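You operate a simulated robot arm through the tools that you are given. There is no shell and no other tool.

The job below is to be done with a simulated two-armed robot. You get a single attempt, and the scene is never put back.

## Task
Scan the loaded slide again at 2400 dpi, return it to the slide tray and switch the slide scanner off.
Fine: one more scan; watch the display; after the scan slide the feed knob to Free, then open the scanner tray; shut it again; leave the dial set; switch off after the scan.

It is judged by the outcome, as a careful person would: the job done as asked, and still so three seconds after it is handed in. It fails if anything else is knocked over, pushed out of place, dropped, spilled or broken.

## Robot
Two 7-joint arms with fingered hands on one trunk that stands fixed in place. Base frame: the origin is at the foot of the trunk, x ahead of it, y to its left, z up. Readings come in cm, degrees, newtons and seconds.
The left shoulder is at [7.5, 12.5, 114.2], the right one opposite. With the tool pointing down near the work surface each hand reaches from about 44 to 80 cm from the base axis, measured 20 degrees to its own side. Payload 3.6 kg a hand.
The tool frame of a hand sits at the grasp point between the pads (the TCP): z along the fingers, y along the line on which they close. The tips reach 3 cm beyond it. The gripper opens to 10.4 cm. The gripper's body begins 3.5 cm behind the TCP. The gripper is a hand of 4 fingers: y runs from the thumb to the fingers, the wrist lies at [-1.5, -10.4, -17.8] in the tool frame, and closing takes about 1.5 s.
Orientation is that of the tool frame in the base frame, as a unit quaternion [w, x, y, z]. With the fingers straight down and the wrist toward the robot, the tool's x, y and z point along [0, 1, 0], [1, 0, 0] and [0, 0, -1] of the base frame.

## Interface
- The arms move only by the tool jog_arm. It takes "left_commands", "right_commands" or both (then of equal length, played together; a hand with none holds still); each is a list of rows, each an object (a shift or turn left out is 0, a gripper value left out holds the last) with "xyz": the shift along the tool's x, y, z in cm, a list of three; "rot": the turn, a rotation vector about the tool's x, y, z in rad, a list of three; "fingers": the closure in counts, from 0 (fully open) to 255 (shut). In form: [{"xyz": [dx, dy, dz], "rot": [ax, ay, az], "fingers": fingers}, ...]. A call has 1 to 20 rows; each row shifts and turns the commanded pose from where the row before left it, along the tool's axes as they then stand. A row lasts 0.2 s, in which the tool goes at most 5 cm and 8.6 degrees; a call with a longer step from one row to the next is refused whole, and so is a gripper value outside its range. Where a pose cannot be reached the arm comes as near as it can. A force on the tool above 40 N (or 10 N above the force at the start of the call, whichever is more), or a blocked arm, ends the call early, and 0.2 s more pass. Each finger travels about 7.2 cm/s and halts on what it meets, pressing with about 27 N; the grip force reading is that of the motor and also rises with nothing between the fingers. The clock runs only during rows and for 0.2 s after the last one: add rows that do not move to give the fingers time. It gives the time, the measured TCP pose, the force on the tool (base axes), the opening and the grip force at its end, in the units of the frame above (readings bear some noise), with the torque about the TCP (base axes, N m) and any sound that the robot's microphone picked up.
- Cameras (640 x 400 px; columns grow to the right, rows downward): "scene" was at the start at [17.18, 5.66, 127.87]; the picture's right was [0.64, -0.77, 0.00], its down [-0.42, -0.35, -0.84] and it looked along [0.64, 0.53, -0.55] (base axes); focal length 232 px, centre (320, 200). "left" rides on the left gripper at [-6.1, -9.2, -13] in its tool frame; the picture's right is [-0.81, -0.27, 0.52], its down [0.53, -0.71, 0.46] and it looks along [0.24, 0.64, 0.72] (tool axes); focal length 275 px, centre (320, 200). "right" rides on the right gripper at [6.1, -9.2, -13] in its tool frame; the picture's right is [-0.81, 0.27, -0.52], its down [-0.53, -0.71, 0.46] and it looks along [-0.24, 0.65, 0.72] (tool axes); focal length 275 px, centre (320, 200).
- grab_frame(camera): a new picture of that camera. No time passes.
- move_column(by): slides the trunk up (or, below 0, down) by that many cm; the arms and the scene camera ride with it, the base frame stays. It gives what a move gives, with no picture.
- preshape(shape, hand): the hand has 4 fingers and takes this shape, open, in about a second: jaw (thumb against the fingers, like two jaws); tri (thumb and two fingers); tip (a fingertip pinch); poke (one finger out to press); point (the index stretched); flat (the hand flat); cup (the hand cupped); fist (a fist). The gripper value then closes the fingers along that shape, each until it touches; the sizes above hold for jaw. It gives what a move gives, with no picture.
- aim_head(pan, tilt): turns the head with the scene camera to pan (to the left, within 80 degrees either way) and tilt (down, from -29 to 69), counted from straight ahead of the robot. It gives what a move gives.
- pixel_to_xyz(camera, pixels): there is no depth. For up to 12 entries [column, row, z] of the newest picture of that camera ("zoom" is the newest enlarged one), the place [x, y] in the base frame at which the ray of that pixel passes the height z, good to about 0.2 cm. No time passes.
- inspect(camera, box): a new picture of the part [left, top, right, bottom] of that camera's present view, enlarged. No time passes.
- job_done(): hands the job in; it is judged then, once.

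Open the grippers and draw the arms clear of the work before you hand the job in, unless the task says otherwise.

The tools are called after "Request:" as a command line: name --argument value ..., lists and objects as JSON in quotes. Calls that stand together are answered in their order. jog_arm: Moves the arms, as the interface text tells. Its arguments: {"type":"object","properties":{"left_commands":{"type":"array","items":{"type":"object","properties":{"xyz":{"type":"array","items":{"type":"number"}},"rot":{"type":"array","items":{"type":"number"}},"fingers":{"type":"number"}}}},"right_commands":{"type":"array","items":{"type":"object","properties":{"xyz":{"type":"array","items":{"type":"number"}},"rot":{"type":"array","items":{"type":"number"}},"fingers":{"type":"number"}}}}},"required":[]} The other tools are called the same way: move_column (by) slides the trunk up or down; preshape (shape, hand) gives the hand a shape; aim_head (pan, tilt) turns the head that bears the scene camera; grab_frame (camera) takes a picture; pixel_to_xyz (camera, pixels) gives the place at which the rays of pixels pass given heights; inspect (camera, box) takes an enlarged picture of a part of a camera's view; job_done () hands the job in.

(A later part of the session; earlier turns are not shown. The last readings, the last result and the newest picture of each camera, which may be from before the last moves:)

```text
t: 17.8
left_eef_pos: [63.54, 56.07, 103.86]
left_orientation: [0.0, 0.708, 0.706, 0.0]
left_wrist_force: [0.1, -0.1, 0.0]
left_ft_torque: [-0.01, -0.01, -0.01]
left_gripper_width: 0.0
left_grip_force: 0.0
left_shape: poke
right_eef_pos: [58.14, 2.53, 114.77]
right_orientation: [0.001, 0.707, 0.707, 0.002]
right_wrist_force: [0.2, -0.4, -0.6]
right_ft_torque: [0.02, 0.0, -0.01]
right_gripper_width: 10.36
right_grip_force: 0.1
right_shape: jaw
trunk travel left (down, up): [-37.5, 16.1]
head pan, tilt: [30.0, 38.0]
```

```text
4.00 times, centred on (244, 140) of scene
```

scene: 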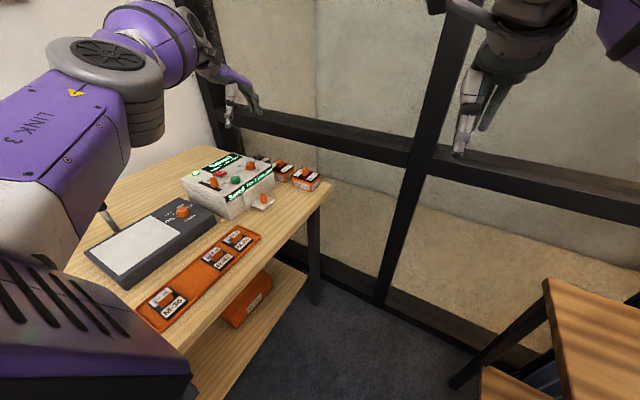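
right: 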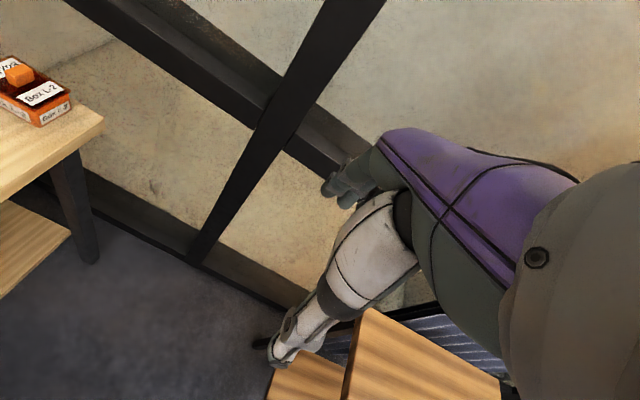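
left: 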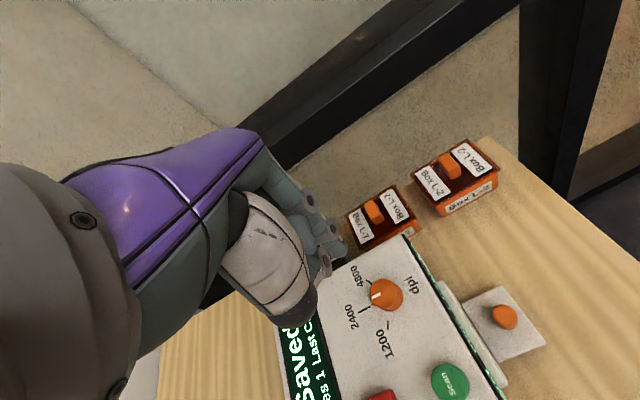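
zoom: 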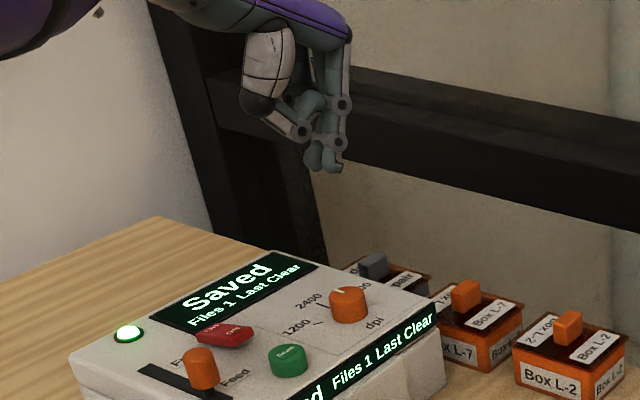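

The dial and its ticks are unobstructed in the left picture now. I enlarge the dial (386,294) and then the hand in the scene view.

Request:
inspect --camera "left" --box '[330, 255, 426, 335]'

Request:
inspect --camera "scene" --box '[220, 85, 284, 145]'

Request:
inspect --camera "left" --box '[230, 160, 390, 320]'

```text
5.00 times, centred on (378, 295) of left
```

zoom: 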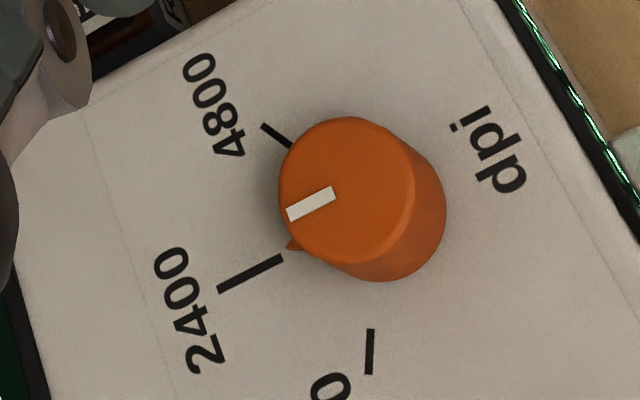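

```text
6.67 times, centred on (252, 115) of scene
```

zoom: 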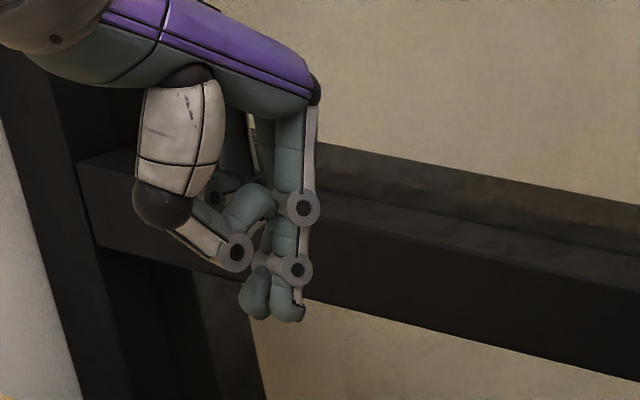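

```text
2.50 times, centred on (310, 240) of left
```

zoom: 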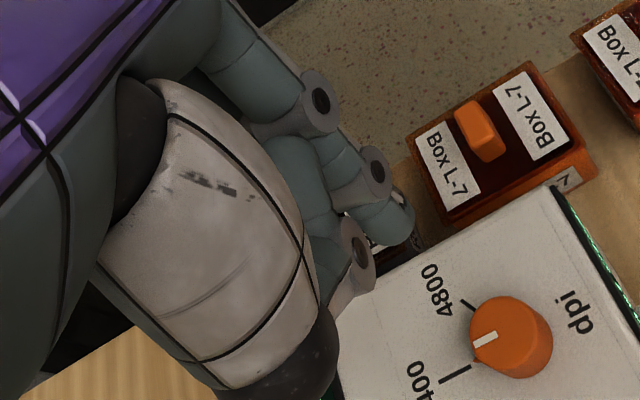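

The dial's mark and nub agree with the 2400 tick. Now I triangulate the poke fingertip: left zoom (403,222) and scene pixels (247,132) and (242,132).

Request:
pixel_to_xyz --camera "zoom" --pixels '[[400, 222, 98], [400, 222, 104], [365, 285, 98], [365, 285, 104], [415, 240, 98], [415, 240, 104]]'

Request:
pixel_to_xyz --camera "scene" --pixels '[[247.2, 132.2, 98], [247.2, 132.2, 104], [242.3, 131.5, 98], [242.3, 131.5, 104]]'

```text
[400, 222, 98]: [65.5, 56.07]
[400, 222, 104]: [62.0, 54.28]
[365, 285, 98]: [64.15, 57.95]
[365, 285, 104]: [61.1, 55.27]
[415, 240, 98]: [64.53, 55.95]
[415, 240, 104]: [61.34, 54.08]
```

```text
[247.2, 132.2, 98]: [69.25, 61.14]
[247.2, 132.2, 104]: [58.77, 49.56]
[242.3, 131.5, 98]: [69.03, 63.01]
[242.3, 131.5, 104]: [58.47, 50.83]
```

The fingertips pinch together on the tool axis about 3 cm past the TCP, so pressing along the axis works. I move above the Scan button (55.3, 54.5).

Request:
jog_arm --left_commands '[{"xyz": [-0.4, -2.8, 1.5]}, {"xyz": [-0.4, -2.8, 1.5]}, {"xyz": [-0.4, -2.7, 2]}, {"xyz": [0, 0, 1.9]}, {}, {}]'

Request:
inspect --camera "scene" --box '[190, 120, 286, 200]'

Request:
inspect --camera "left" --box '[270, 180, 430, 320]'

```text
t: 19.2
left_eef_pos: [55.33, 54.84, 96.78]
left_orientation: [0.0, 0.708, 0.706, 0.0]
left_wrist_force: [0.3, 0.3, 0.3]
left_ft_torque: [0.02, -0.02, 0.02]
left_gripper_width: 0.0
left_grip_force: 0.1
left_shape: poke
right_eef_pos: [58.02, 2.47, 114.75]
right_orientation: [0.0, 0.707, 0.708, 0.0]
right_wrist_force: [0.0, -0.4, 0.1]
right_ft_torque: [-0.01, 0.01, -0.03]
right_gripper_width: 10.37
right_grip_force: 0.0
right_shape: jaw
trunk travel left (down, up): [-37.5, 16.1]
head pan, tilt: [30.0, 38.0]
```

```text
5.00 times, centred on (238, 160) of scene
```

zoom: 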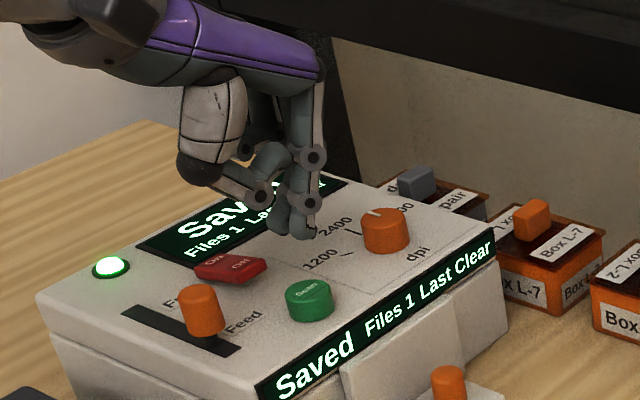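

```text
2.86 times, centred on (350, 250) of left
```

zoom: 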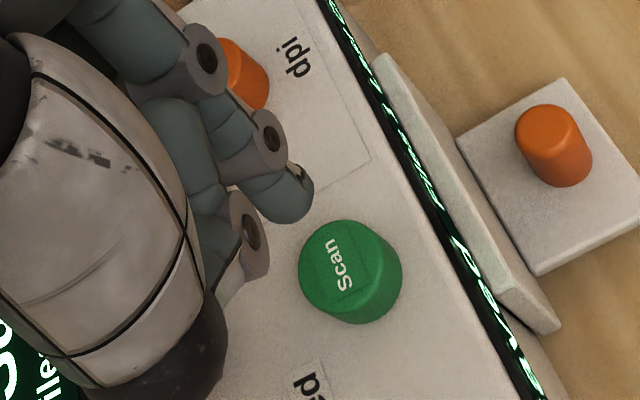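

The tool axis meets the button top's centre and the index tip is about 0.8 cm to the −y side, so I shift +0.5 in y while descending close to the button top.

Request:
jog_arm --left_commands '[{"xyz": [0.5, -0.1, 1.2]}, {"xyz": [0, 0, 1.2]}, {"xyz": [0, 0, 0.4]}, {"xyz": [0, 0, 0.2]}, {}]'

Request:
inspect --camera "scene" --box '[206, 145, 270, 195]'

Request:
inspect --camera "left" --box '[270, 180, 430, 320]'

```text
t: 20.4
left_eef_pos: [55.26, 55.35, 93.78]
left_orientation: [0.0, 0.708, 0.706, -0.001]
left_wrist_force: [0.6, -0.2, -0.6]
left_ft_torque: [-0.07, 0.01, 0.02]
left_gripper_width: 0.0
left_grip_force: 0.1
left_shape: poke
right_eef_pos: [58.17, 2.48, 114.78]
right_orientation: [0.001, 0.707, 0.707, 0.0]
right_wrist_force: [0.1, 0.0, -0.3]
right_ft_torque: [-0.01, 0.01, 0.06]
right_gripper_width: 10.35
right_grip_force: 0.0
right_shape: jaw
trunk travel left (down, up): [-37.5, 16.1]
head pan, tilt: [30.0, 38.0]
```

```text
8.00 times, centred on (238, 170) of scene
```

zoom: 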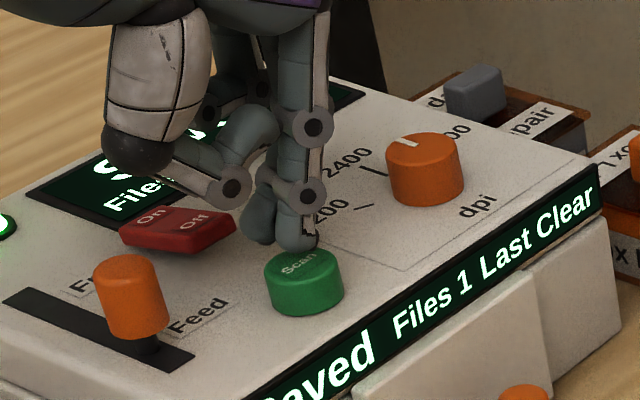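

```text
2.86 times, centred on (350, 250) of left
```

zoom: 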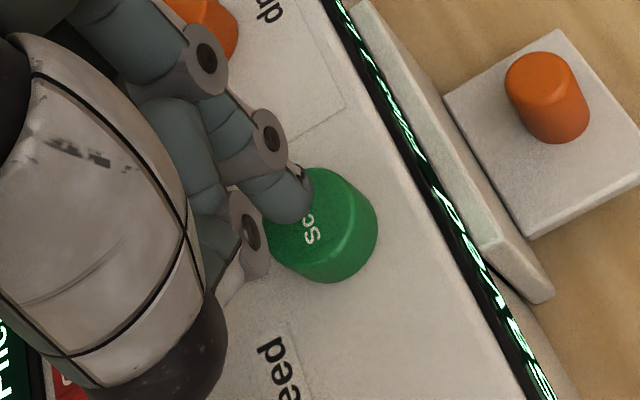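

The index tip is centred over the button. I press in small steps and watch the force and sound.

Request:
jog_arm --left_commands '[{"xyz": [0, 0, 0.2]}, {"xyz": [0, 0, 0.2]}, {"xyz": [0, 0, 0.2]}, {}]'

Request:
inspect --camera "scene" --box '[206, 145, 270, 195]'

```text
t: 21.4
left_eef_pos: [55.34, 55.3, 93.22]
left_orientation: [0.0, 0.708, 0.706, -0.001]
left_wrist_force: [-0.8, -0.2, 0.7]
left_ft_torque: [-0.03, 0.02, -0.01]
left_gripper_width: 0.01
left_grip_force: 0.0
left_shape: poke
right_eef_pos: [58.1, 2.52, 114.67]
right_orientation: [0.0, 0.707, 0.707, 0.0]
right_wrist_force: [0.3, 0.7, 0.2]
right_ft_torque: [-0.02, 0.03, 0.02]
right_gripper_width: 10.37
right_grip_force: 0.0
right_shape: jaw
trunk travel left (down, up): [-37.5, 16.1]
head pan, tilt: [30.0, 38.0]
```

```text
8.00 times, centred on (238, 170) of scene
```

zoom: 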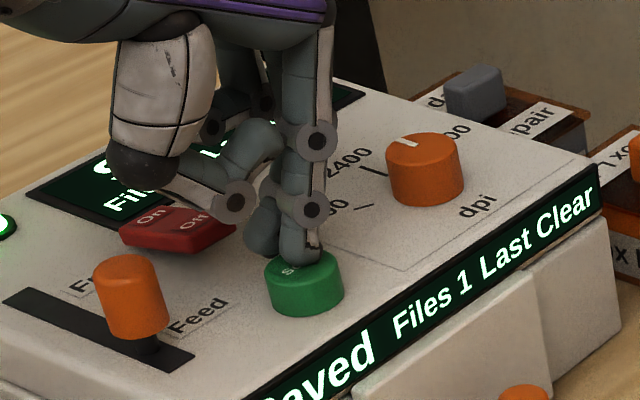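

Still no contact force (0.7 N). I continue pressing in finer steps.

Request:
jog_arm --left_commands '[{"xyz": [0, 0, 0.15]}, {"xyz": [0, 0, 0.15]}, {"xyz": [0, 0, 0.15]}, {}]'

Request:
inspect --camera "scene" --box '[206, 145, 270, 195]'

```text
t: 22.4
left_eef_pos: [55.24, 55.45, 92.89]
left_orientation: [0.0, 0.708, 0.706, 0.0]
left_wrist_force: [0.9, 1.0, 2.7]
left_ft_torque: [-0.04, -0.01, 0.01]
left_gripper_width: 0.0
left_grip_force: 0.0
left_shape: poke
right_eef_pos: [58.17, 2.51, 114.7]
right_orientation: [0.001, 0.707, 0.707, 0.001]
right_wrist_force: [0.0, -0.7, -0.2]
right_ft_torque: [0.04, 0.01, -0.03]
right_gripper_width: 10.37
right_grip_force: 0.0
right_shape: jaw
trunk travel left (down, up): [-37.5, 16.1]
head pan, tilt: [30.0, 38.0]
heard: click
```

```text
8.00 times, centred on (238, 170) of scene
```

zoom: 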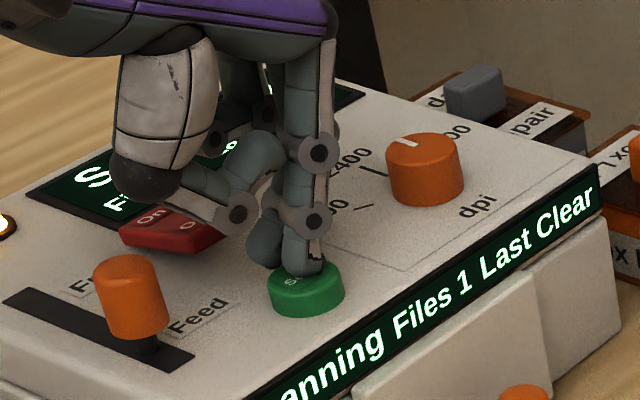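

The click was heard, the display shows "Scanning" and the lamp turned amber. I lift the finger straight off the button and watch the display.

Request:
jog_arm --left_commands '[{"xyz": [0, 0, -1]}, {"xyz": [0, 0, -3]}, {"xyz": [0, 0, -4]}, {"xyz": [0, 0, -2]}, {}]'

Request:
inspect --camera "scene" --box '[180, 140, 292, 210]'

```text
t: 23.6
left_eef_pos: [55.16, 55.28, 102.84]
left_orientation: [0.0, 0.708, 0.707, 0.0]
left_wrist_force: [-0.2, 0.0, 0.0]
left_ft_torque: [-0.01, 0.0, 0.0]
left_gripper_width: 0.01
left_grip_force: 0.0
left_shape: poke
right_eef_pos: [58.13, 2.57, 114.68]
right_orientation: [-0.001, 0.707, 0.708, 0.0]
right_wrist_force: [-0.3, -0.1, -0.9]
right_ft_torque: [0.03, -0.01, 0.03]
right_gripper_width: 10.38
right_grip_force: 0.1
right_shape: jaw
trunk travel left (down, up): [-37.5, 16.1]
head pan, tilt: [30.0, 38.0]
```

```text
5.71 times, centred on (236, 175) of scene
```

zoom: 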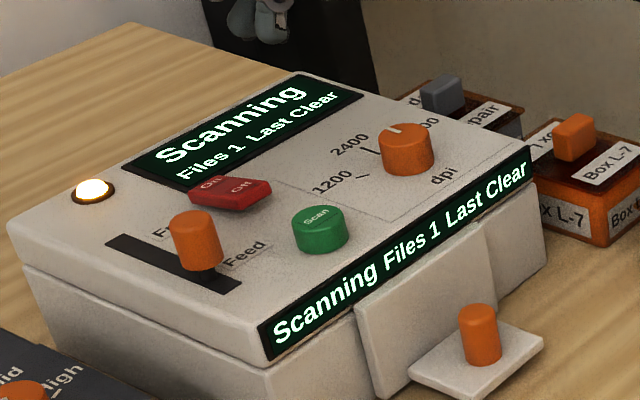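

The display reads "Scanning". I wait with still rows, touching nothing.

Request:
jog_arm --left_commands '[{}, {}, {}, {}, {}, {}, {}, {}, {}, {}, {}, {}, {}, {}, {}]'

Request:
inspect --camera "scene" --box '[180, 140, 292, 210]'

```text
t: 26.8
left_eef_pos: [55.28, 55.25, 102.89]
left_orientation: [0.0, 0.708, 0.706, 0.0]
left_wrist_force: [-0.3, 0.4, -0.5]
left_ft_torque: [-0.01, -0.01, 0.0]
left_gripper_width: 0.01
left_grip_force: 0.1
left_shape: poke
right_eef_pos: [58.1, 2.42, 114.83]
right_orientation: [0.0, 0.707, 0.707, 0.001]
right_wrist_force: [0.2, 0.6, -0.2]
right_ft_torque: [0.01, -0.03, 0.0]
right_gripper_width: 10.38
right_grip_force: 0.0
right_shape: jaw
trunk travel left (down, up): [-37.5, 16.1]
head pan, tilt: [30.0, 38.0]
```

```text
5.71 times, centred on (236, 175) of scene
```

zoom: 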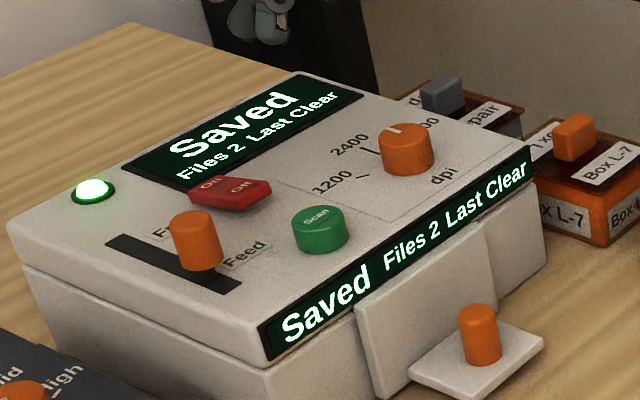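

The display now reads Saved / Files 2 / Last Clear with a green lamp, so the scan is done. I locate the feed knob exactly in both cameras.

Request:
inspect --camera "left" --box '[280, 200, 480, 400]'

Request:
grab_frame --camera "left"

```text
2.00 times, centred on (380, 300) of left
```

zoom: 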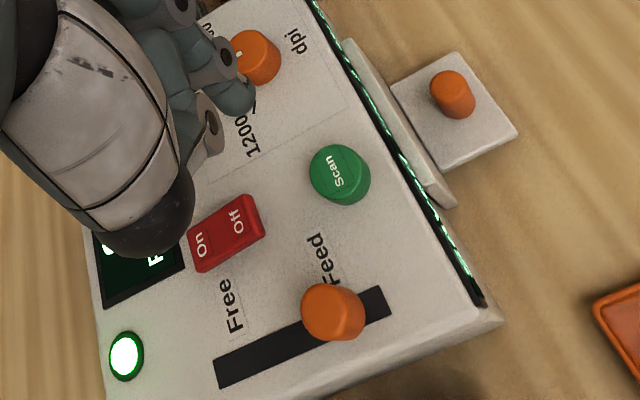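

```text
taken
```

left: 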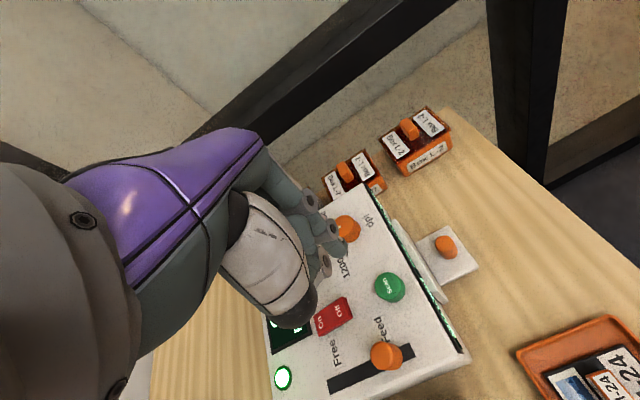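

I query the slot ends, knob top, rocker corners and scan button in this enlargement.

Request:
pixel_to_xyz --camera "zoom" --pixels '[[378, 287, 89], [391, 315, 89], [214, 362, 89], [222, 387, 89], [325, 308, 92.3], [343, 322, 89.5], [257, 235, 90.5], [247, 196, 90.5], [190, 232, 90.5], [197, 265, 90.5], [336, 170, 90.3], [448, 88, 84.3]]'

```text
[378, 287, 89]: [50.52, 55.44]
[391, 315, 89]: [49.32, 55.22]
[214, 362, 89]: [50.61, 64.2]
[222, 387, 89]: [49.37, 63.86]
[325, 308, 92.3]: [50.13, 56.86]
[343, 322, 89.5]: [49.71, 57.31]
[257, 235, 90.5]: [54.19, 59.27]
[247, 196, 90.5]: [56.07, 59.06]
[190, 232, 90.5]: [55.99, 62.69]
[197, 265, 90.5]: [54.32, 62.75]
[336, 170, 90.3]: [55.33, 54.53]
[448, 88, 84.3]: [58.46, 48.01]
```

The feed knob stands at (50.0, 57.0) in a slot running y 55.3–64.1; the rocker spans y 59.1–62.7 with Off at its front end. I move to the −y side of the knob to push it towards Free.

Request:
jog_arm --left_commands '[{"xyz": [-1.3, -2.65, 1.5]}, {"xyz": [-1.2, -2.65, 1.5]}, {"xyz": [0, 0, 2]}, {"xyz": [0, 0, 2]}, {"xyz": [0, 0, 1]}, {}, {}]'

Request:
inspect --camera "left" --box '[240, 150, 440, 350]'

Request:
inspect --camera "scene" --box '[180, 140, 260, 200]'

```text
t: 28.4
left_eef_pos: [49.98, 52.89, 94.86]
left_orientation: [0.0, 0.708, 0.707, 0.0]
left_wrist_force: [-1.0, -0.1, -0.1]
left_ft_torque: [-0.04, -0.03, -0.01]
left_gripper_width: 0.0
left_grip_force: 0.1
left_shape: poke
right_eef_pos: [58.1, 2.66, 114.61]
right_orientation: [0.0, 0.707, 0.707, -0.001]
right_wrist_force: [-0.8, 0.3, 0.1]
right_ft_torque: [-0.03, 0.01, -0.01]
right_gripper_width: 10.39
right_grip_force: 0.1
right_shape: jaw
trunk travel left (down, up): [-37.5, 16.1]
head pan, tilt: [30.0, 38.0]
```

```text
2.00 times, centred on (340, 250) of left
```

zoom: 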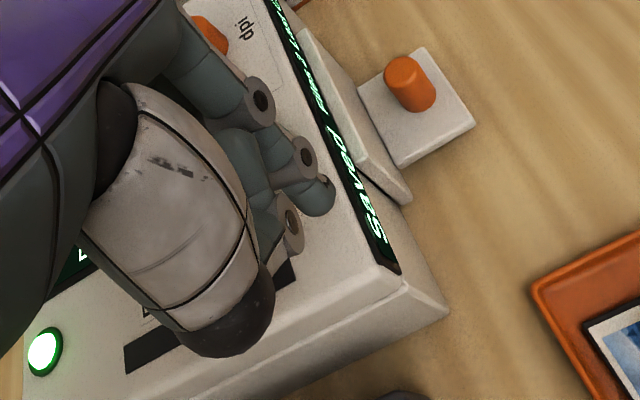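

```text
6.67 times, centred on (220, 170) of scene
```

zoom: 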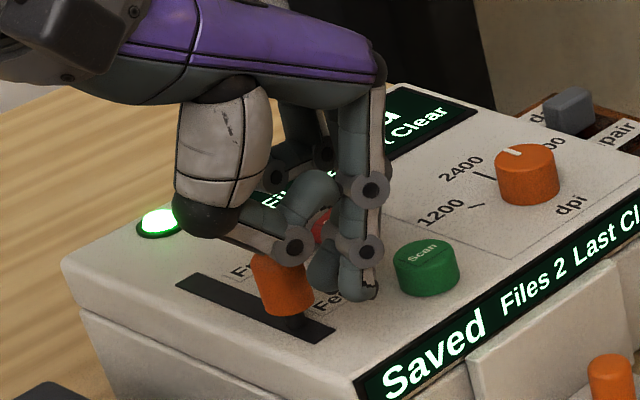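

In poke shape the thumb's knuckle hangs over the knob, so pushing would be unclean. I lift and switch to the jaw shape to grip the knob instead.

Request:
jog_arm --left_commands '[{"xyz": [0, 0, -3]}, {"xyz": [0, 0, -4]}, {"xyz": [0, 0, -3]}, {"xyz": [4.0, 0, 0]}, {}]'

Request:
preshape --hand "left" --shape "jaw"

Request:
jog_arm --left_commands '[{"fingers": 60}, {"fingers": 135}, {}, {}, {}, {}]'

Request:
inspect --camera "left" --box '[240, 150, 440, 350]'

```text
t: 29.6
left_eef_pos: [49.79, 56.99, 104.97]
left_orientation: [0.0, 0.708, 0.706, 0.0]
left_wrist_force: [-0.4, 0.0, 0.0]
left_ft_torque: [0.04, 0.02, -0.02]
left_gripper_width: 0.01
left_grip_force: 0.1
left_shape: poke
right_eef_pos: [58.06, 2.42, 114.8]
right_orientation: [0.001, 0.707, 0.707, 0.001]
right_wrist_force: [-0.2, 0.5, -0.9]
right_ft_torque: [-0.04, 0.03, -0.02]
right_gripper_width: 10.38
right_grip_force: 0.1
right_shape: jaw
trunk travel left (down, up): [-37.5, 16.1]
head pan, tilt: [30.0, 38.0]
```

```text
t: 30.5
left_eef_pos: [49.77, 57.03, 104.95]
left_orientation: [0.0, 0.707, 0.707, -0.001]
left_wrist_force: [0.4, -0.6, -0.4]
left_ft_torque: [0.0, 0.0, -0.01]
left_gripper_width: 10.39
left_grip_force: 0.0
left_shape: jaw
right_eef_pos: [58.04, 2.56, 114.7]
right_orientation: [0.0, 0.708, 0.707, 0.0]
right_wrist_force: [-0.2, -0.6, -0.5]
right_ft_torque: [0.03, 0.0, -0.02]
right_gripper_width: 10.39
right_grip_force: 0.1
right_shape: jaw
trunk travel left (down, up): [-37.5, 16.1]
head pan, tilt: [30.0, 38.0]
```

```text
t: 31.9
left_eef_pos: [49.81, 57.07, 105.01]
left_orientation: [0.001, 0.708, 0.707, 0.0]
left_wrist_force: [-1.1, 0.0, -0.7]
left_ft_torque: [-0.04, 0.01, 0.03]
left_gripper_width: 4.95
left_grip_force: 0.1
left_shape: jaw
right_eef_pos: [58.13, 2.61, 114.67]
right_orientation: [0.001, 0.707, 0.707, 0.001]
right_wrist_force: [0.4, -0.1, -0.5]
right_ft_torque: [0.02, -0.01, 0.01]
right_gripper_width: 10.36
right_grip_force: 0.0
right_shape: jaw
trunk travel left (down, up): [-37.5, 16.1]
head pan, tilt: [30.0, 38.0]
```

```text
2.00 times, centred on (340, 250) of left
```

zoom: 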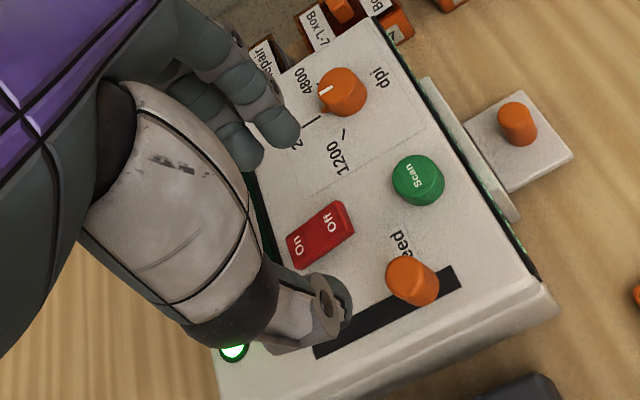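

The knob lies on the tool axis. I descend until the fingertips flank its upper part.

Request:
jog_arm --left_commands '[{"xyz": [0, 0.15, 3]}, {"xyz": [0, 0, 3]}, {"xyz": [0, 0, 3]}, {"xyz": [0, 0, 2]}, {}, {}]'

Request:
inspect --camera "left" --box '[240, 150, 440, 350]'

Request:
inspect --camera "scene" --box '[180, 140, 260, 200]'

```text
t: 33.3
left_eef_pos: [50.11, 56.99, 93.77]
left_orientation: [0.001, 0.708, 0.707, 0.0]
left_wrist_force: [-0.2, -0.8, 0.0]
left_ft_torque: [-0.03, 0.01, 0.01]
left_gripper_width: 4.95
left_grip_force: 0.0
left_shape: jaw
right_eef_pos: [58.01, 2.52, 114.85]
right_orientation: [0.0, 0.707, 0.707, 0.0]
right_wrist_force: [-0.6, -1.3, -0.1]
right_ft_torque: [-0.01, 0.0, -0.05]
right_gripper_width: 10.37
right_grip_force: 0.0
right_shape: jaw
trunk travel left (down, up): [-37.5, 16.1]
head pan, tilt: [30.0, 38.0]
```

```text
2.00 times, centred on (340, 250) of left
```

zoom: 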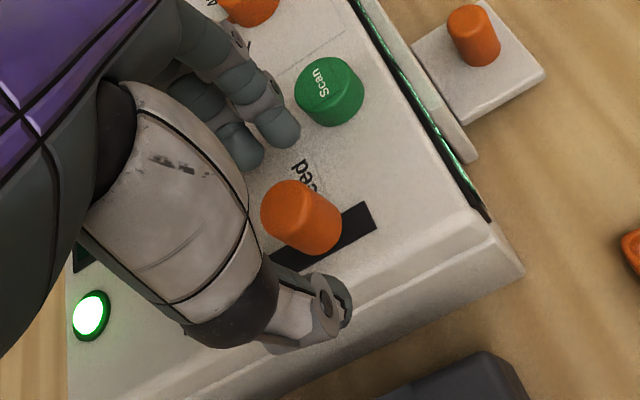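

```text
6.67 times, centred on (220, 170) of scene
```

zoom: 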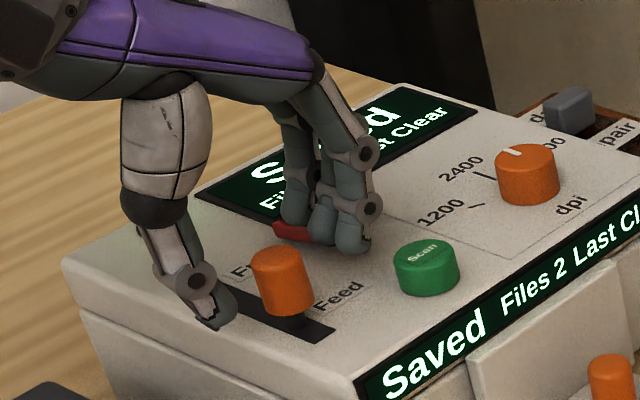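

The knob is between thumb and fingers, clear of Scan and the rocker. I close on it.

Request:
jog_arm --left_commands '[{"fingers": 165}, {"fingers": 195}, {"fingers": 225}, {"fingers": 240}, {}, {}]'

Request:
inspect --camera "scene" --box '[180, 140, 260, 200]'

Request:
inspect --camera "left" --box '[240, 150, 440, 350]'

```text
t: 34.7
left_eef_pos: [49.99, 56.95, 93.82]
left_orientation: [0.0, 0.707, 0.707, 0.001]
left_wrist_force: [-4.8, -0.4, 0.2]
left_ft_torque: [0.03, 0.09, 0.03]
left_gripper_width: 1.02
left_grip_force: 27.2
left_shape: jaw
right_eef_pos: [58.03, 2.6, 114.65]
right_orientation: [0.0, 0.707, 0.707, 0.001]
right_wrist_force: [0.1, 0.4, 0.3]
right_ft_torque: [0.01, 0.03, 0.02]
right_gripper_width: 10.37
right_grip_force: 0.1
right_shape: jaw
trunk travel left (down, up): [-37.5, 16.1]
head pan, tilt: [30.0, 38.0]
```

```text
6.67 times, centred on (220, 170) of scene
```

zoom: 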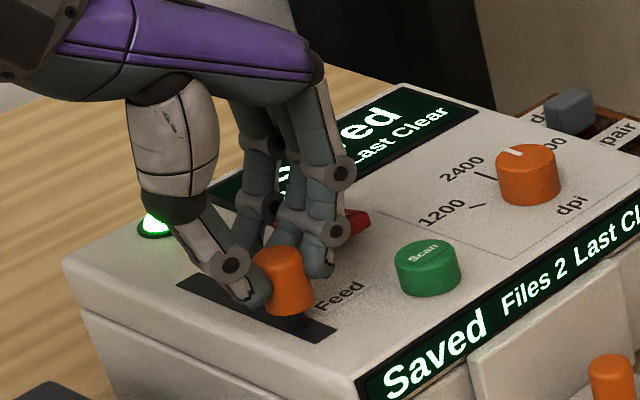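

```text
2.00 times, centred on (340, 250) of left
```

zoom: 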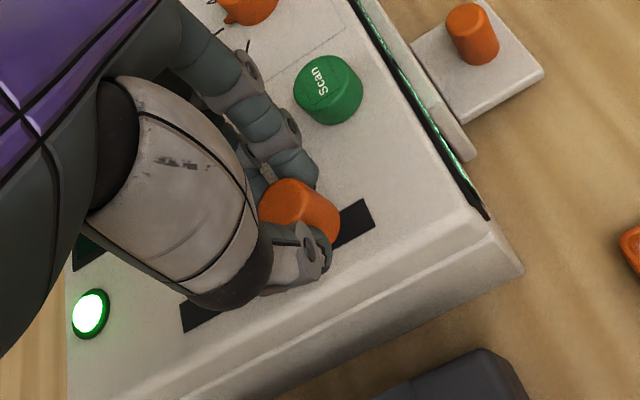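

The knob is gripped. I slide it along +y towards Free.

Request:
jog_arm --left_commands '[{"xyz": [1.0, 0, 0]}, {"xyz": [1.0, 0, 0]}, {"xyz": [1.0, 0, 0]}, {"xyz": [1.0, 0, 0]}, {"xyz": [0.8, 0, 0]}, {}]'

Request:
inspect --camera "scene" --box '[180, 140, 260, 200]'

Request:
inspect --camera "left" --box '[240, 150, 440, 350]'

```text
t: 36.1
left_eef_pos: [49.97, 61.78, 93.83]
left_orientation: [0.0, 0.707, 0.708, 0.0]
left_wrist_force: [-5.0, 1.4, -1.1]
left_ft_torque: [0.03, 0.07, 0.04]
left_gripper_width: 1.02
left_grip_force: 27.1
left_shape: jaw
right_eef_pos: [58.03, 2.49, 114.75]
right_orientation: [0.001, 0.707, 0.707, 0.001]
right_wrist_force: [0.4, 0.0, 0.5]
right_ft_torque: [0.01, 0.02, -0.04]
right_gripper_width: 10.39
right_grip_force: 0.0
right_shape: jaw
trunk travel left (down, up): [-37.5, 16.1]
head pan, tilt: [30.0, 38.0]
```

```text
6.67 times, centred on (220, 170) of scene
```

zoom: 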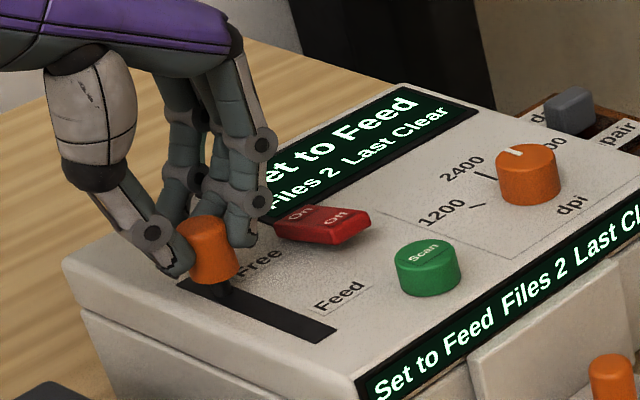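

```text
2.00 times, centred on (340, 250) of left
```

zoom: 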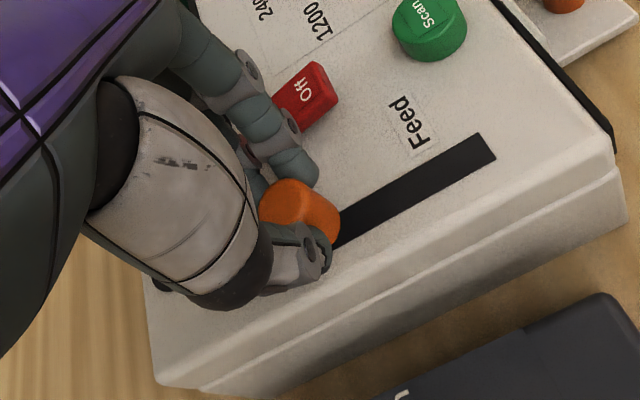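

The knob moved; the display says "Set to Feed", i.e. it left Feed. I slide it the last bit to the end of the slot with small steps.

Request:
jog_arm --left_commands '[{"xyz": [0.2, 0, 0]}, {"xyz": [0.2, 0, 0]}, {"xyz": [0.2, 0, 0]}, {}]'

Request:
inspect --camera "scene" --box '[180, 140, 260, 200]'

```text
t: 37.1
left_eef_pos: [50.06, 62.36, 93.83]
left_orientation: [-0.001, 0.708, 0.707, 0.0]
left_wrist_force: [-8.9, 1.3, -1.1]
left_ft_torque: [0.01, 0.21, -0.02]
left_gripper_width: 0.97
left_grip_force: 27.3
left_shape: jaw
right_eef_pos: [58.01, 2.6, 114.82]
right_orientation: [0.0, 0.707, 0.707, 0.0]
right_wrist_force: [0.8, -0.3, -0.5]
right_ft_torque: [0.01, 0.01, -0.01]
right_gripper_width: 10.39
right_grip_force: 0.1
right_shape: jaw
trunk travel left (down, up): [-37.5, 16.1]
head pan, tilt: [30.0, 38.0]
```

```text
6.67 times, centred on (220, 170) of scene
```

zoom: 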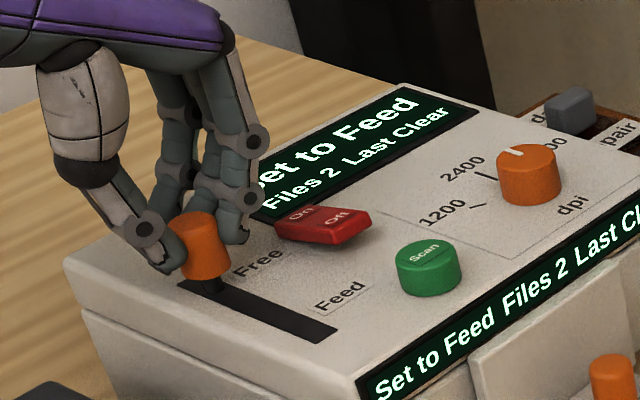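

The knob is at y≈62.4, symmetric to its Feed place. I nudge a little more to find the end stop.

Request:
jog_arm --left_commands '[{"xyz": [0.15, 0, 0]}, {"xyz": [0.15, 0, 0]}, {"xyz": [0.15, 0, 0]}, {}]'

Request:
inspect --camera "scene" --box '[180, 140, 260, 200]'

```text
t: 38.1
left_eef_pos: [50.01, 62.61, 93.62]
left_orientation: [0.001, 0.708, 0.706, 0.0]
left_wrist_force: [-5.8, -8.0, -2.9]
left_ft_torque: [-0.15, 0.11, 0.01]
left_gripper_width: 1.0
left_grip_force: 26.8
left_shape: jaw
right_eef_pos: [58.15, 2.52, 114.67]
right_orientation: [0.001, 0.707, 0.707, 0.0]
right_wrist_force: [-0.7, -0.4, 0.0]
right_ft_torque: [-0.01, -0.01, -0.02]
right_gripper_width: 10.4
right_grip_force: 0.0
right_shape: jaw
trunk travel left (down, up): [-37.5, 16.1]
head pan, tilt: [30.0, 38.0]
```

```text
6.67 times, centred on (220, 170) of scene
```

zoom: 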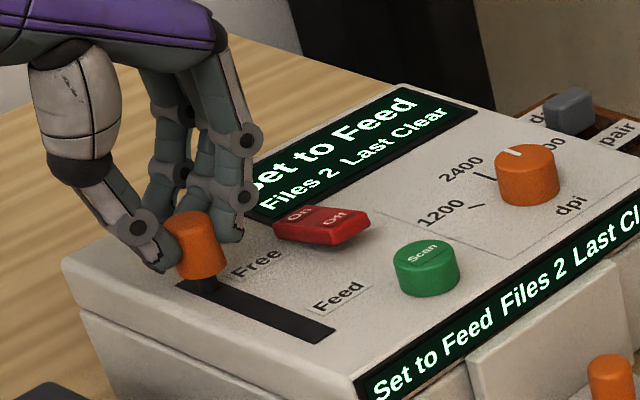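

The end stop is reached (−8 N). I open and lift off.

Request:
jog_arm --left_commands '[{"fingers": 200}, {"fingers": 160}, {"fingers": 140}, {}, {}, {"xyz": [0, 0, -2]}, {"xyz": [0, 0, -4]}, {"xyz": [0, 0, -4]}, {"xyz": [0, 0, -3]}, {}]'

Request:
inspect --camera "scene" --box '[180, 140, 292, 210]'

Request:
grab_frame --camera "left"

```text
t: 40.3
left_eef_pos: [50.22, 62.84, 106.58]
left_orientation: [-0.001, 0.708, 0.707, 0.0]
left_wrist_force: [-0.5, 0.6, 0.0]
left_ft_torque: [-0.02, 0.03, -0.01]
left_gripper_width: 4.66
left_grip_force: 0.0
left_shape: jaw
right_eef_pos: [58.13, 2.48, 114.7]
right_orientation: [0.0, 0.707, 0.707, 0.0]
right_wrist_force: [-0.8, -0.6, 0.8]
right_ft_torque: [0.02, 0.01, 0.0]
right_gripper_width: 10.37
right_grip_force: 0.0
right_shape: jaw
trunk travel left (down, up): [-37.5, 16.1]
head pan, tilt: [30.0, 38.0]
```

```text
5.71 times, centred on (236, 175) of scene
```

zoom: 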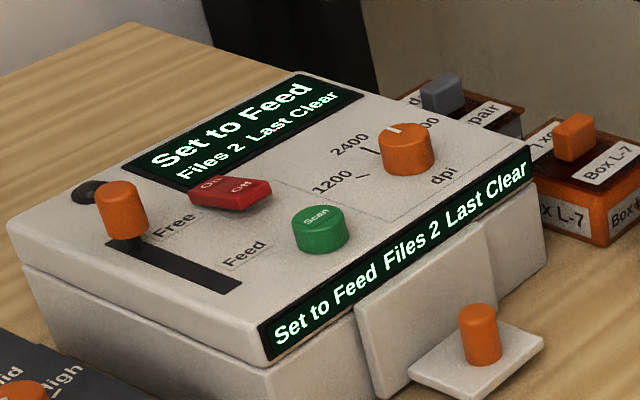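

```text
taken
```

left: 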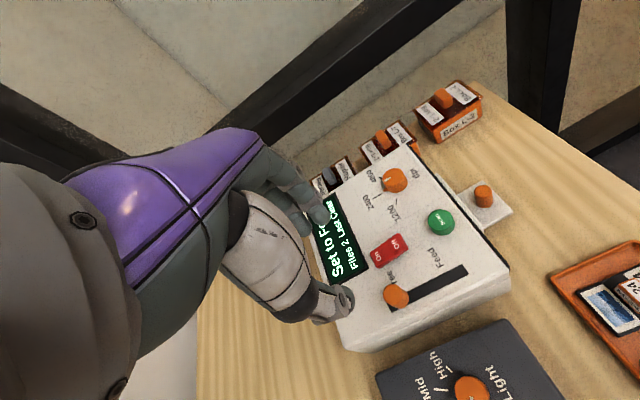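

The feed knob is at Free. Next comes the drawer knob at (58.5, 48.0), top z≈84.3; I fly there high up and yaw the hand −45° so the fingers stay clear of the scanner's front.

Request:
jog_arm --left_commands '[{"xyz": [-3.0, 1.65, 0.5]}, {"xyz": [-3.0, 1.65, 1]}, {"xyz": [-3.0, 1.65, 1]}, {"xyz": [-3.0, 1.65, 1]}, {"xyz": [-2.9, 1.65, 1]}, {"rot": [0, 0, 0.1309]}, {"rot": [0, 0, 0.1309]}, {"rot": [0, 0, 0.1309]}, {"rot": [0, 0, 0.1309]}, {"rot": [0, 0, 0.1309]}, {"rot": [0, 0, 0.1309]}, {}, {}]'

Request:
grab_frame --camera "left"

Request:
grab_frame --camera "scene"

```text
t: 43.1
left_eef_pos: [58.35, 47.88, 102.21]
left_orientation: [0.0, 0.924, 0.382, 0.0]
left_wrist_force: [1.0, -0.6, 0.6]
left_ft_torque: [-0.01, -0.01, 0.01]
left_gripper_width: 4.69
left_grip_force: 0.0
left_shape: jaw
right_eef_pos: [58.08, 2.53, 114.68]
right_orientation: [0.0, 0.707, 0.707, 0.001]
right_wrist_force: [0.1, -0.4, -1.0]
right_ft_torque: [0.02, 0.02, 0.01]
right_gripper_width: 10.37
right_grip_force: 0.0
right_shape: jaw
trunk travel left (down, up): [-37.5, 16.1]
head pan, tilt: [30.0, 38.0]
```

```text
taken
```

left: 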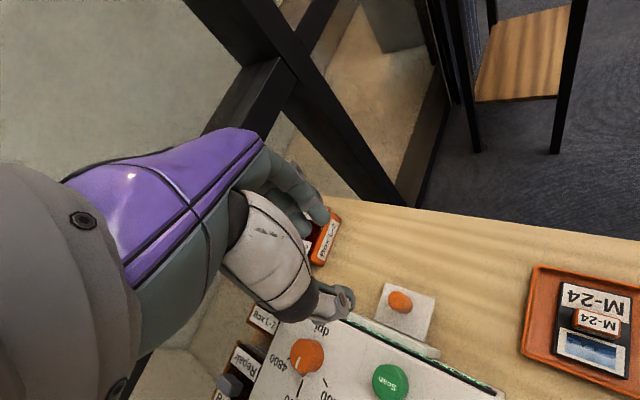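

```text
taken
```

scene: 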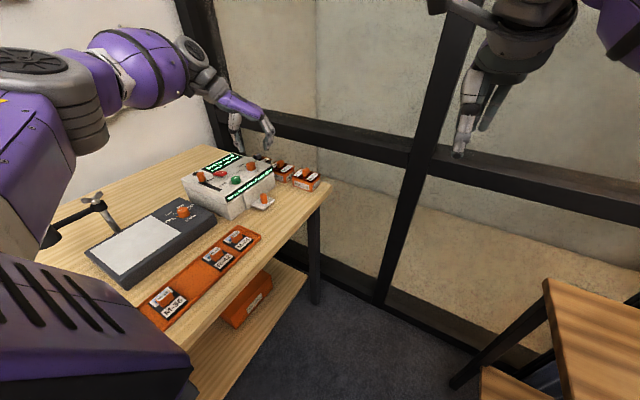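

The drawer knob (398,300 in the left view) lies on the tool axis. I check the nearby box positions for clearance before lowering.

Request:
inspect --camera "scene" --box '[225, 150, 337, 220]'

Request:
pixel_to_xyz --camera "zoom" --pixels '[[390, 205, 80], [495, 242, 80], [545, 195, 80], [383, 148, 85], [345, 188, 80], [290, 170, 80], [217, 250, 84.3], [227, 300, 81.2], [612, 200, 80], [108, 330, 82], [240, 250, 82], [540, 320, 80]]'

```text
5.71 times, centred on (281, 185) of scene
```

zoom: 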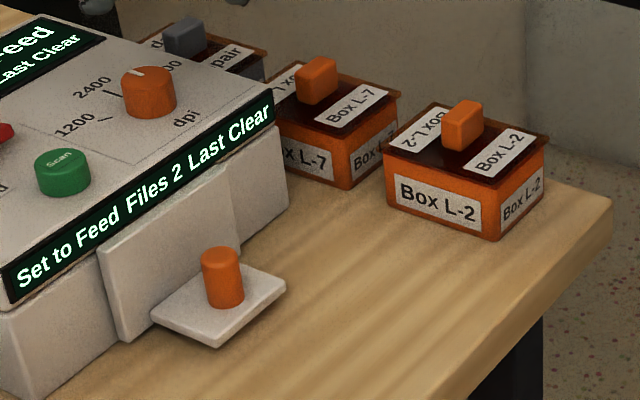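

```text
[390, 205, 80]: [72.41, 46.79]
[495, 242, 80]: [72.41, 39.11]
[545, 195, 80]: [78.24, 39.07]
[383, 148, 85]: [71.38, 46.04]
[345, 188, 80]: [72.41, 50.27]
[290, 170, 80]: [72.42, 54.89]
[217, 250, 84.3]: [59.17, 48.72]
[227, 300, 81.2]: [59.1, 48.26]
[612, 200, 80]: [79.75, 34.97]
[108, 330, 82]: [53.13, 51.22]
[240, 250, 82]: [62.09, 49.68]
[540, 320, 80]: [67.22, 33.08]
```

Boxes stand at x≥72, clear. I look closer from the left camera at the gap between the drawer knob and the drawer's front panel.

Request:
inspect --camera "left" --box '[320, 260, 480, 380]'

Request:
pixel_to_xyz --camera "zoom" --pixels '[[228, 168, 81.2], [450, 300, 81.2], [242, 72, 81.2], [442, 150, 81.2], [310, 145, 84.3], [350, 145, 84.3], [327, 128, 84.3], [200, 185, 87], [470, 310, 87], [228, 168, 80], [325, 165, 81.2], [300, 150, 81.2]]'

```text
3.33 times, centred on (400, 320) of left
```

zoom: 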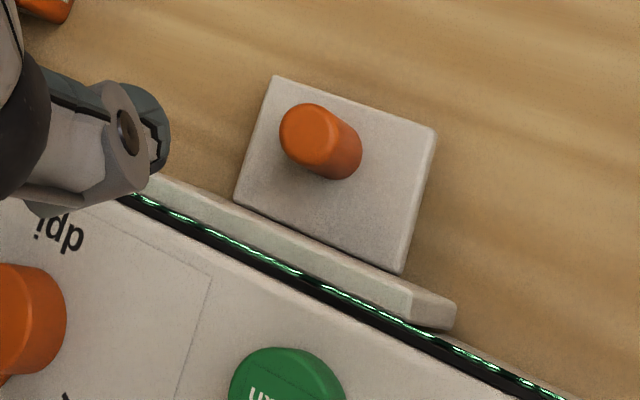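

```text
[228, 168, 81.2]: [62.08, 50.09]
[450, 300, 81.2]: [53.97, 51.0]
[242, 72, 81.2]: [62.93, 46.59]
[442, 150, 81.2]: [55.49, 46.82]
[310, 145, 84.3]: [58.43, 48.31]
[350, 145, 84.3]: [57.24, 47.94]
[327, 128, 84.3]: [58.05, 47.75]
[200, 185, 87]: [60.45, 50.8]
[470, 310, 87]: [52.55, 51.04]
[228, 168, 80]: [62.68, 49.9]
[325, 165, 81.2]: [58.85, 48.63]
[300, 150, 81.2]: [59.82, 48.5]
```

The gap to the panel is about 1.35 cm. I narrow the opening to ~3.6 cm, offset slightly away from the panel, and descend partway.

Request:
jog_arm --left_commands '[{"xyz": [0.14, 0.56, 2], "fingers": 160}, {"xyz": [0, 0, 3]}, {"xyz": [0, 0, 3]}, {"xyz": [0, 0, 3]}, {"xyz": [0, 0, 2]}, {}, {}]'

Request:
inspect --camera "left" --box '[260, 200, 440, 340]'

Request:
inspect --camera "scene" --box '[225, 150, 305, 220]'

```text
t: 44.7
left_eef_pos: [58.64, 47.44, 89.29]
left_orientation: [0.0, 0.924, 0.382, 0.0]
left_wrist_force: [0.5, 1.0, -0.3]
left_ft_torque: [0.0, 0.02, -0.01]
left_gripper_width: 3.93
left_grip_force: 0.1
left_shape: jaw
right_eef_pos: [58.08, 2.61, 114.73]
right_orientation: [0.0, 0.707, 0.707, 0.0]
right_wrist_force: [0.1, 0.4, 1.1]
right_ft_torque: [-0.04, -0.01, -0.01]
right_gripper_width: 10.37
right_grip_force: 0.0
right_shape: jaw
trunk travel left (down, up): [-37.5, 16.1]
head pan, tilt: [30.0, 38.0]
```

```text
2.86 times, centred on (350, 270) of left
```

zoom: 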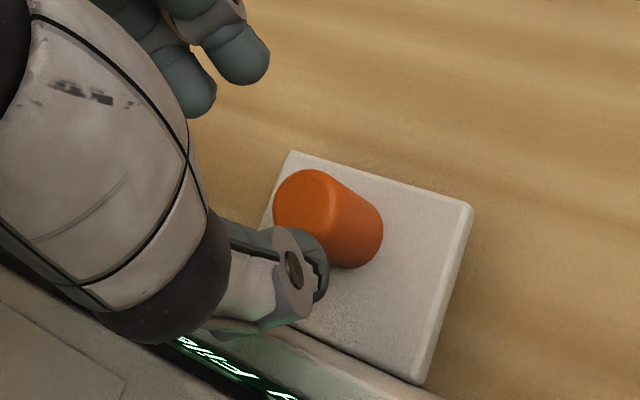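

```text
5.71 times, centred on (265, 185) of scene
```

zoom: 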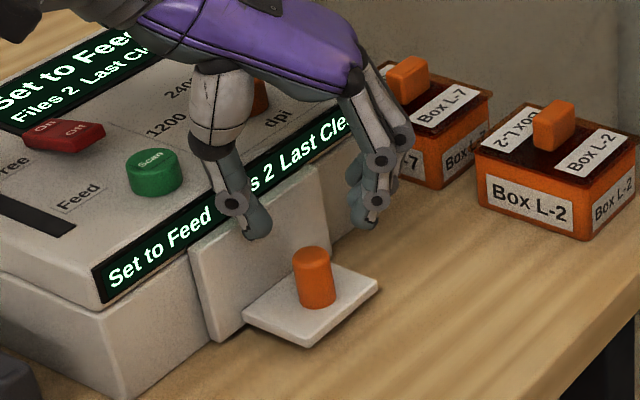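

The knob top is centred between thumb and fingers. I lower slowly, watching for contact with the panel.

Request:
jog_arm --left_commands '[{"xyz": [0, 0, 1]}, {"xyz": [0, 0, 1]}, {"xyz": [0, 0, 1]}, {"xyz": [0, 0, 0.9]}, {}, {}]'

Request:
inspect --camera "left" --box '[260, 200, 440, 340]'

Request:
inspect --camera "scene" --box '[225, 150, 305, 220]'

```text
t: 46.1
left_eef_pos: [58.75, 47.57, 85.38]
left_orientation: [0.0, 0.924, 0.382, 0.0]
left_wrist_force: [-0.4, -1.0, 0.3]
left_ft_torque: [-0.02, 0.03, 0.05]
left_gripper_width: 3.85
left_grip_force: 0.0
left_shape: jaw
right_eef_pos: [58.12, 2.58, 114.65]
right_orientation: [0.001, 0.707, 0.707, 0.001]
right_wrist_force: [0.9, -0.5, -0.3]
right_ft_torque: [-0.05, 0.0, 0.0]
right_gripper_width: 10.36
right_grip_force: 0.1
right_shape: jaw
trunk travel left (down, up): [-37.5, 16.1]
head pan, tilt: [30.0, 38.0]
```

```text
2.86 times, centred on (350, 270) of left
```

zoom: 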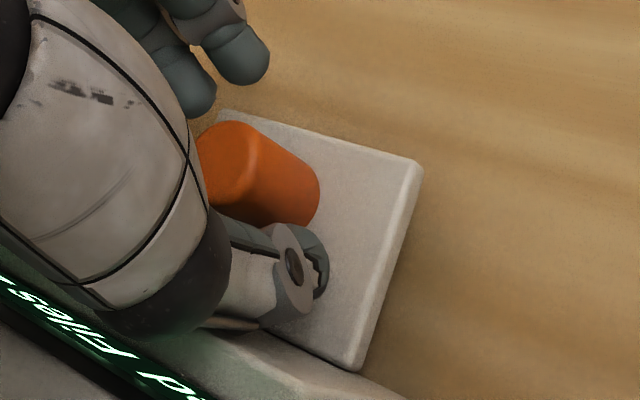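

```text
5.71 times, centred on (265, 185) of scene
```

zoom: 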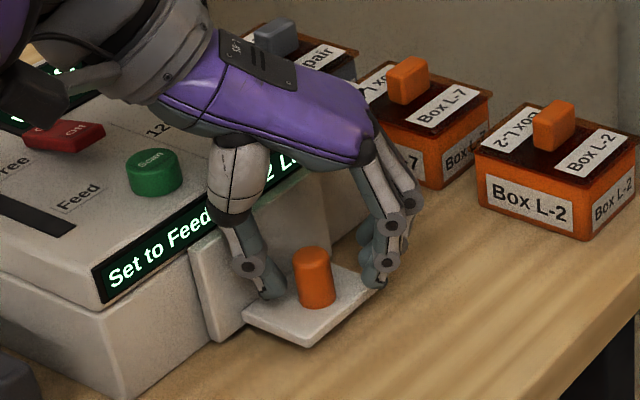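

The thumb is in the gap without contact and the fingers are on the other side. I close on the knob.

Request:
jog_arm --left_commands '[{"fingers": 180}, {"fingers": 200}, {"fingers": 225}, {"fingers": 240}, {}, {}]'

Request:
inspect --camera "scene" --box '[225, 150, 305, 220]'

Request:
inspect --camera "left" --box '[260, 200, 440, 340]'

```text
t: 47.5
left_eef_pos: [58.75, 47.58, 85.43]
left_orientation: [0.0, 0.924, 0.382, 0.0]
left_wrist_force: [-3.6, 0.5, 2.8]
left_ft_torque: [0.07, 0.16, -0.03]
left_gripper_width: 0.67
left_grip_force: 0.0
left_shape: jaw
right_eef_pos: [58.09, 2.48, 114.74]
right_orientation: [0.0, 0.706, 0.708, 0.0]
right_wrist_force: [-0.8, -0.6, 0.1]
right_ft_torque: [-0.02, 0.01, 0.0]
right_gripper_width: 10.37
right_grip_force: 0.1
right_shape: jaw
trunk travel left (down, up): [-37.5, 16.1]
head pan, tilt: [30.0, 38.0]
```

```text
5.71 times, centred on (265, 185) of scene
```

zoom: 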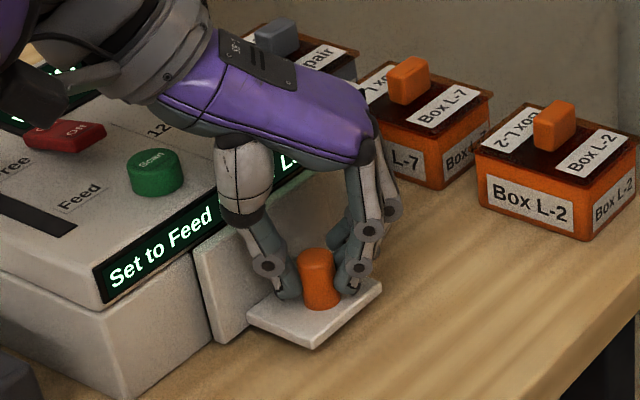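

```text
2.86 times, centred on (350, 270) of left
```

zoom: 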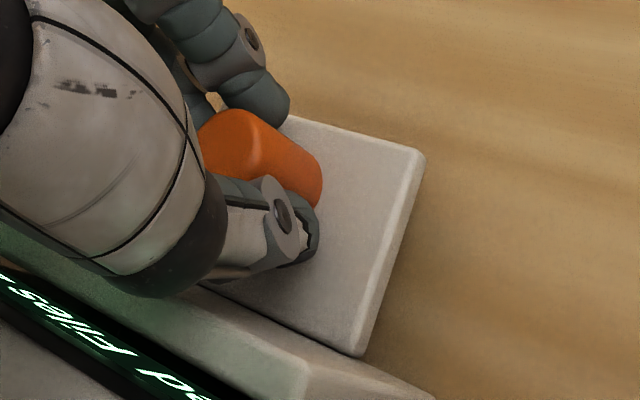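

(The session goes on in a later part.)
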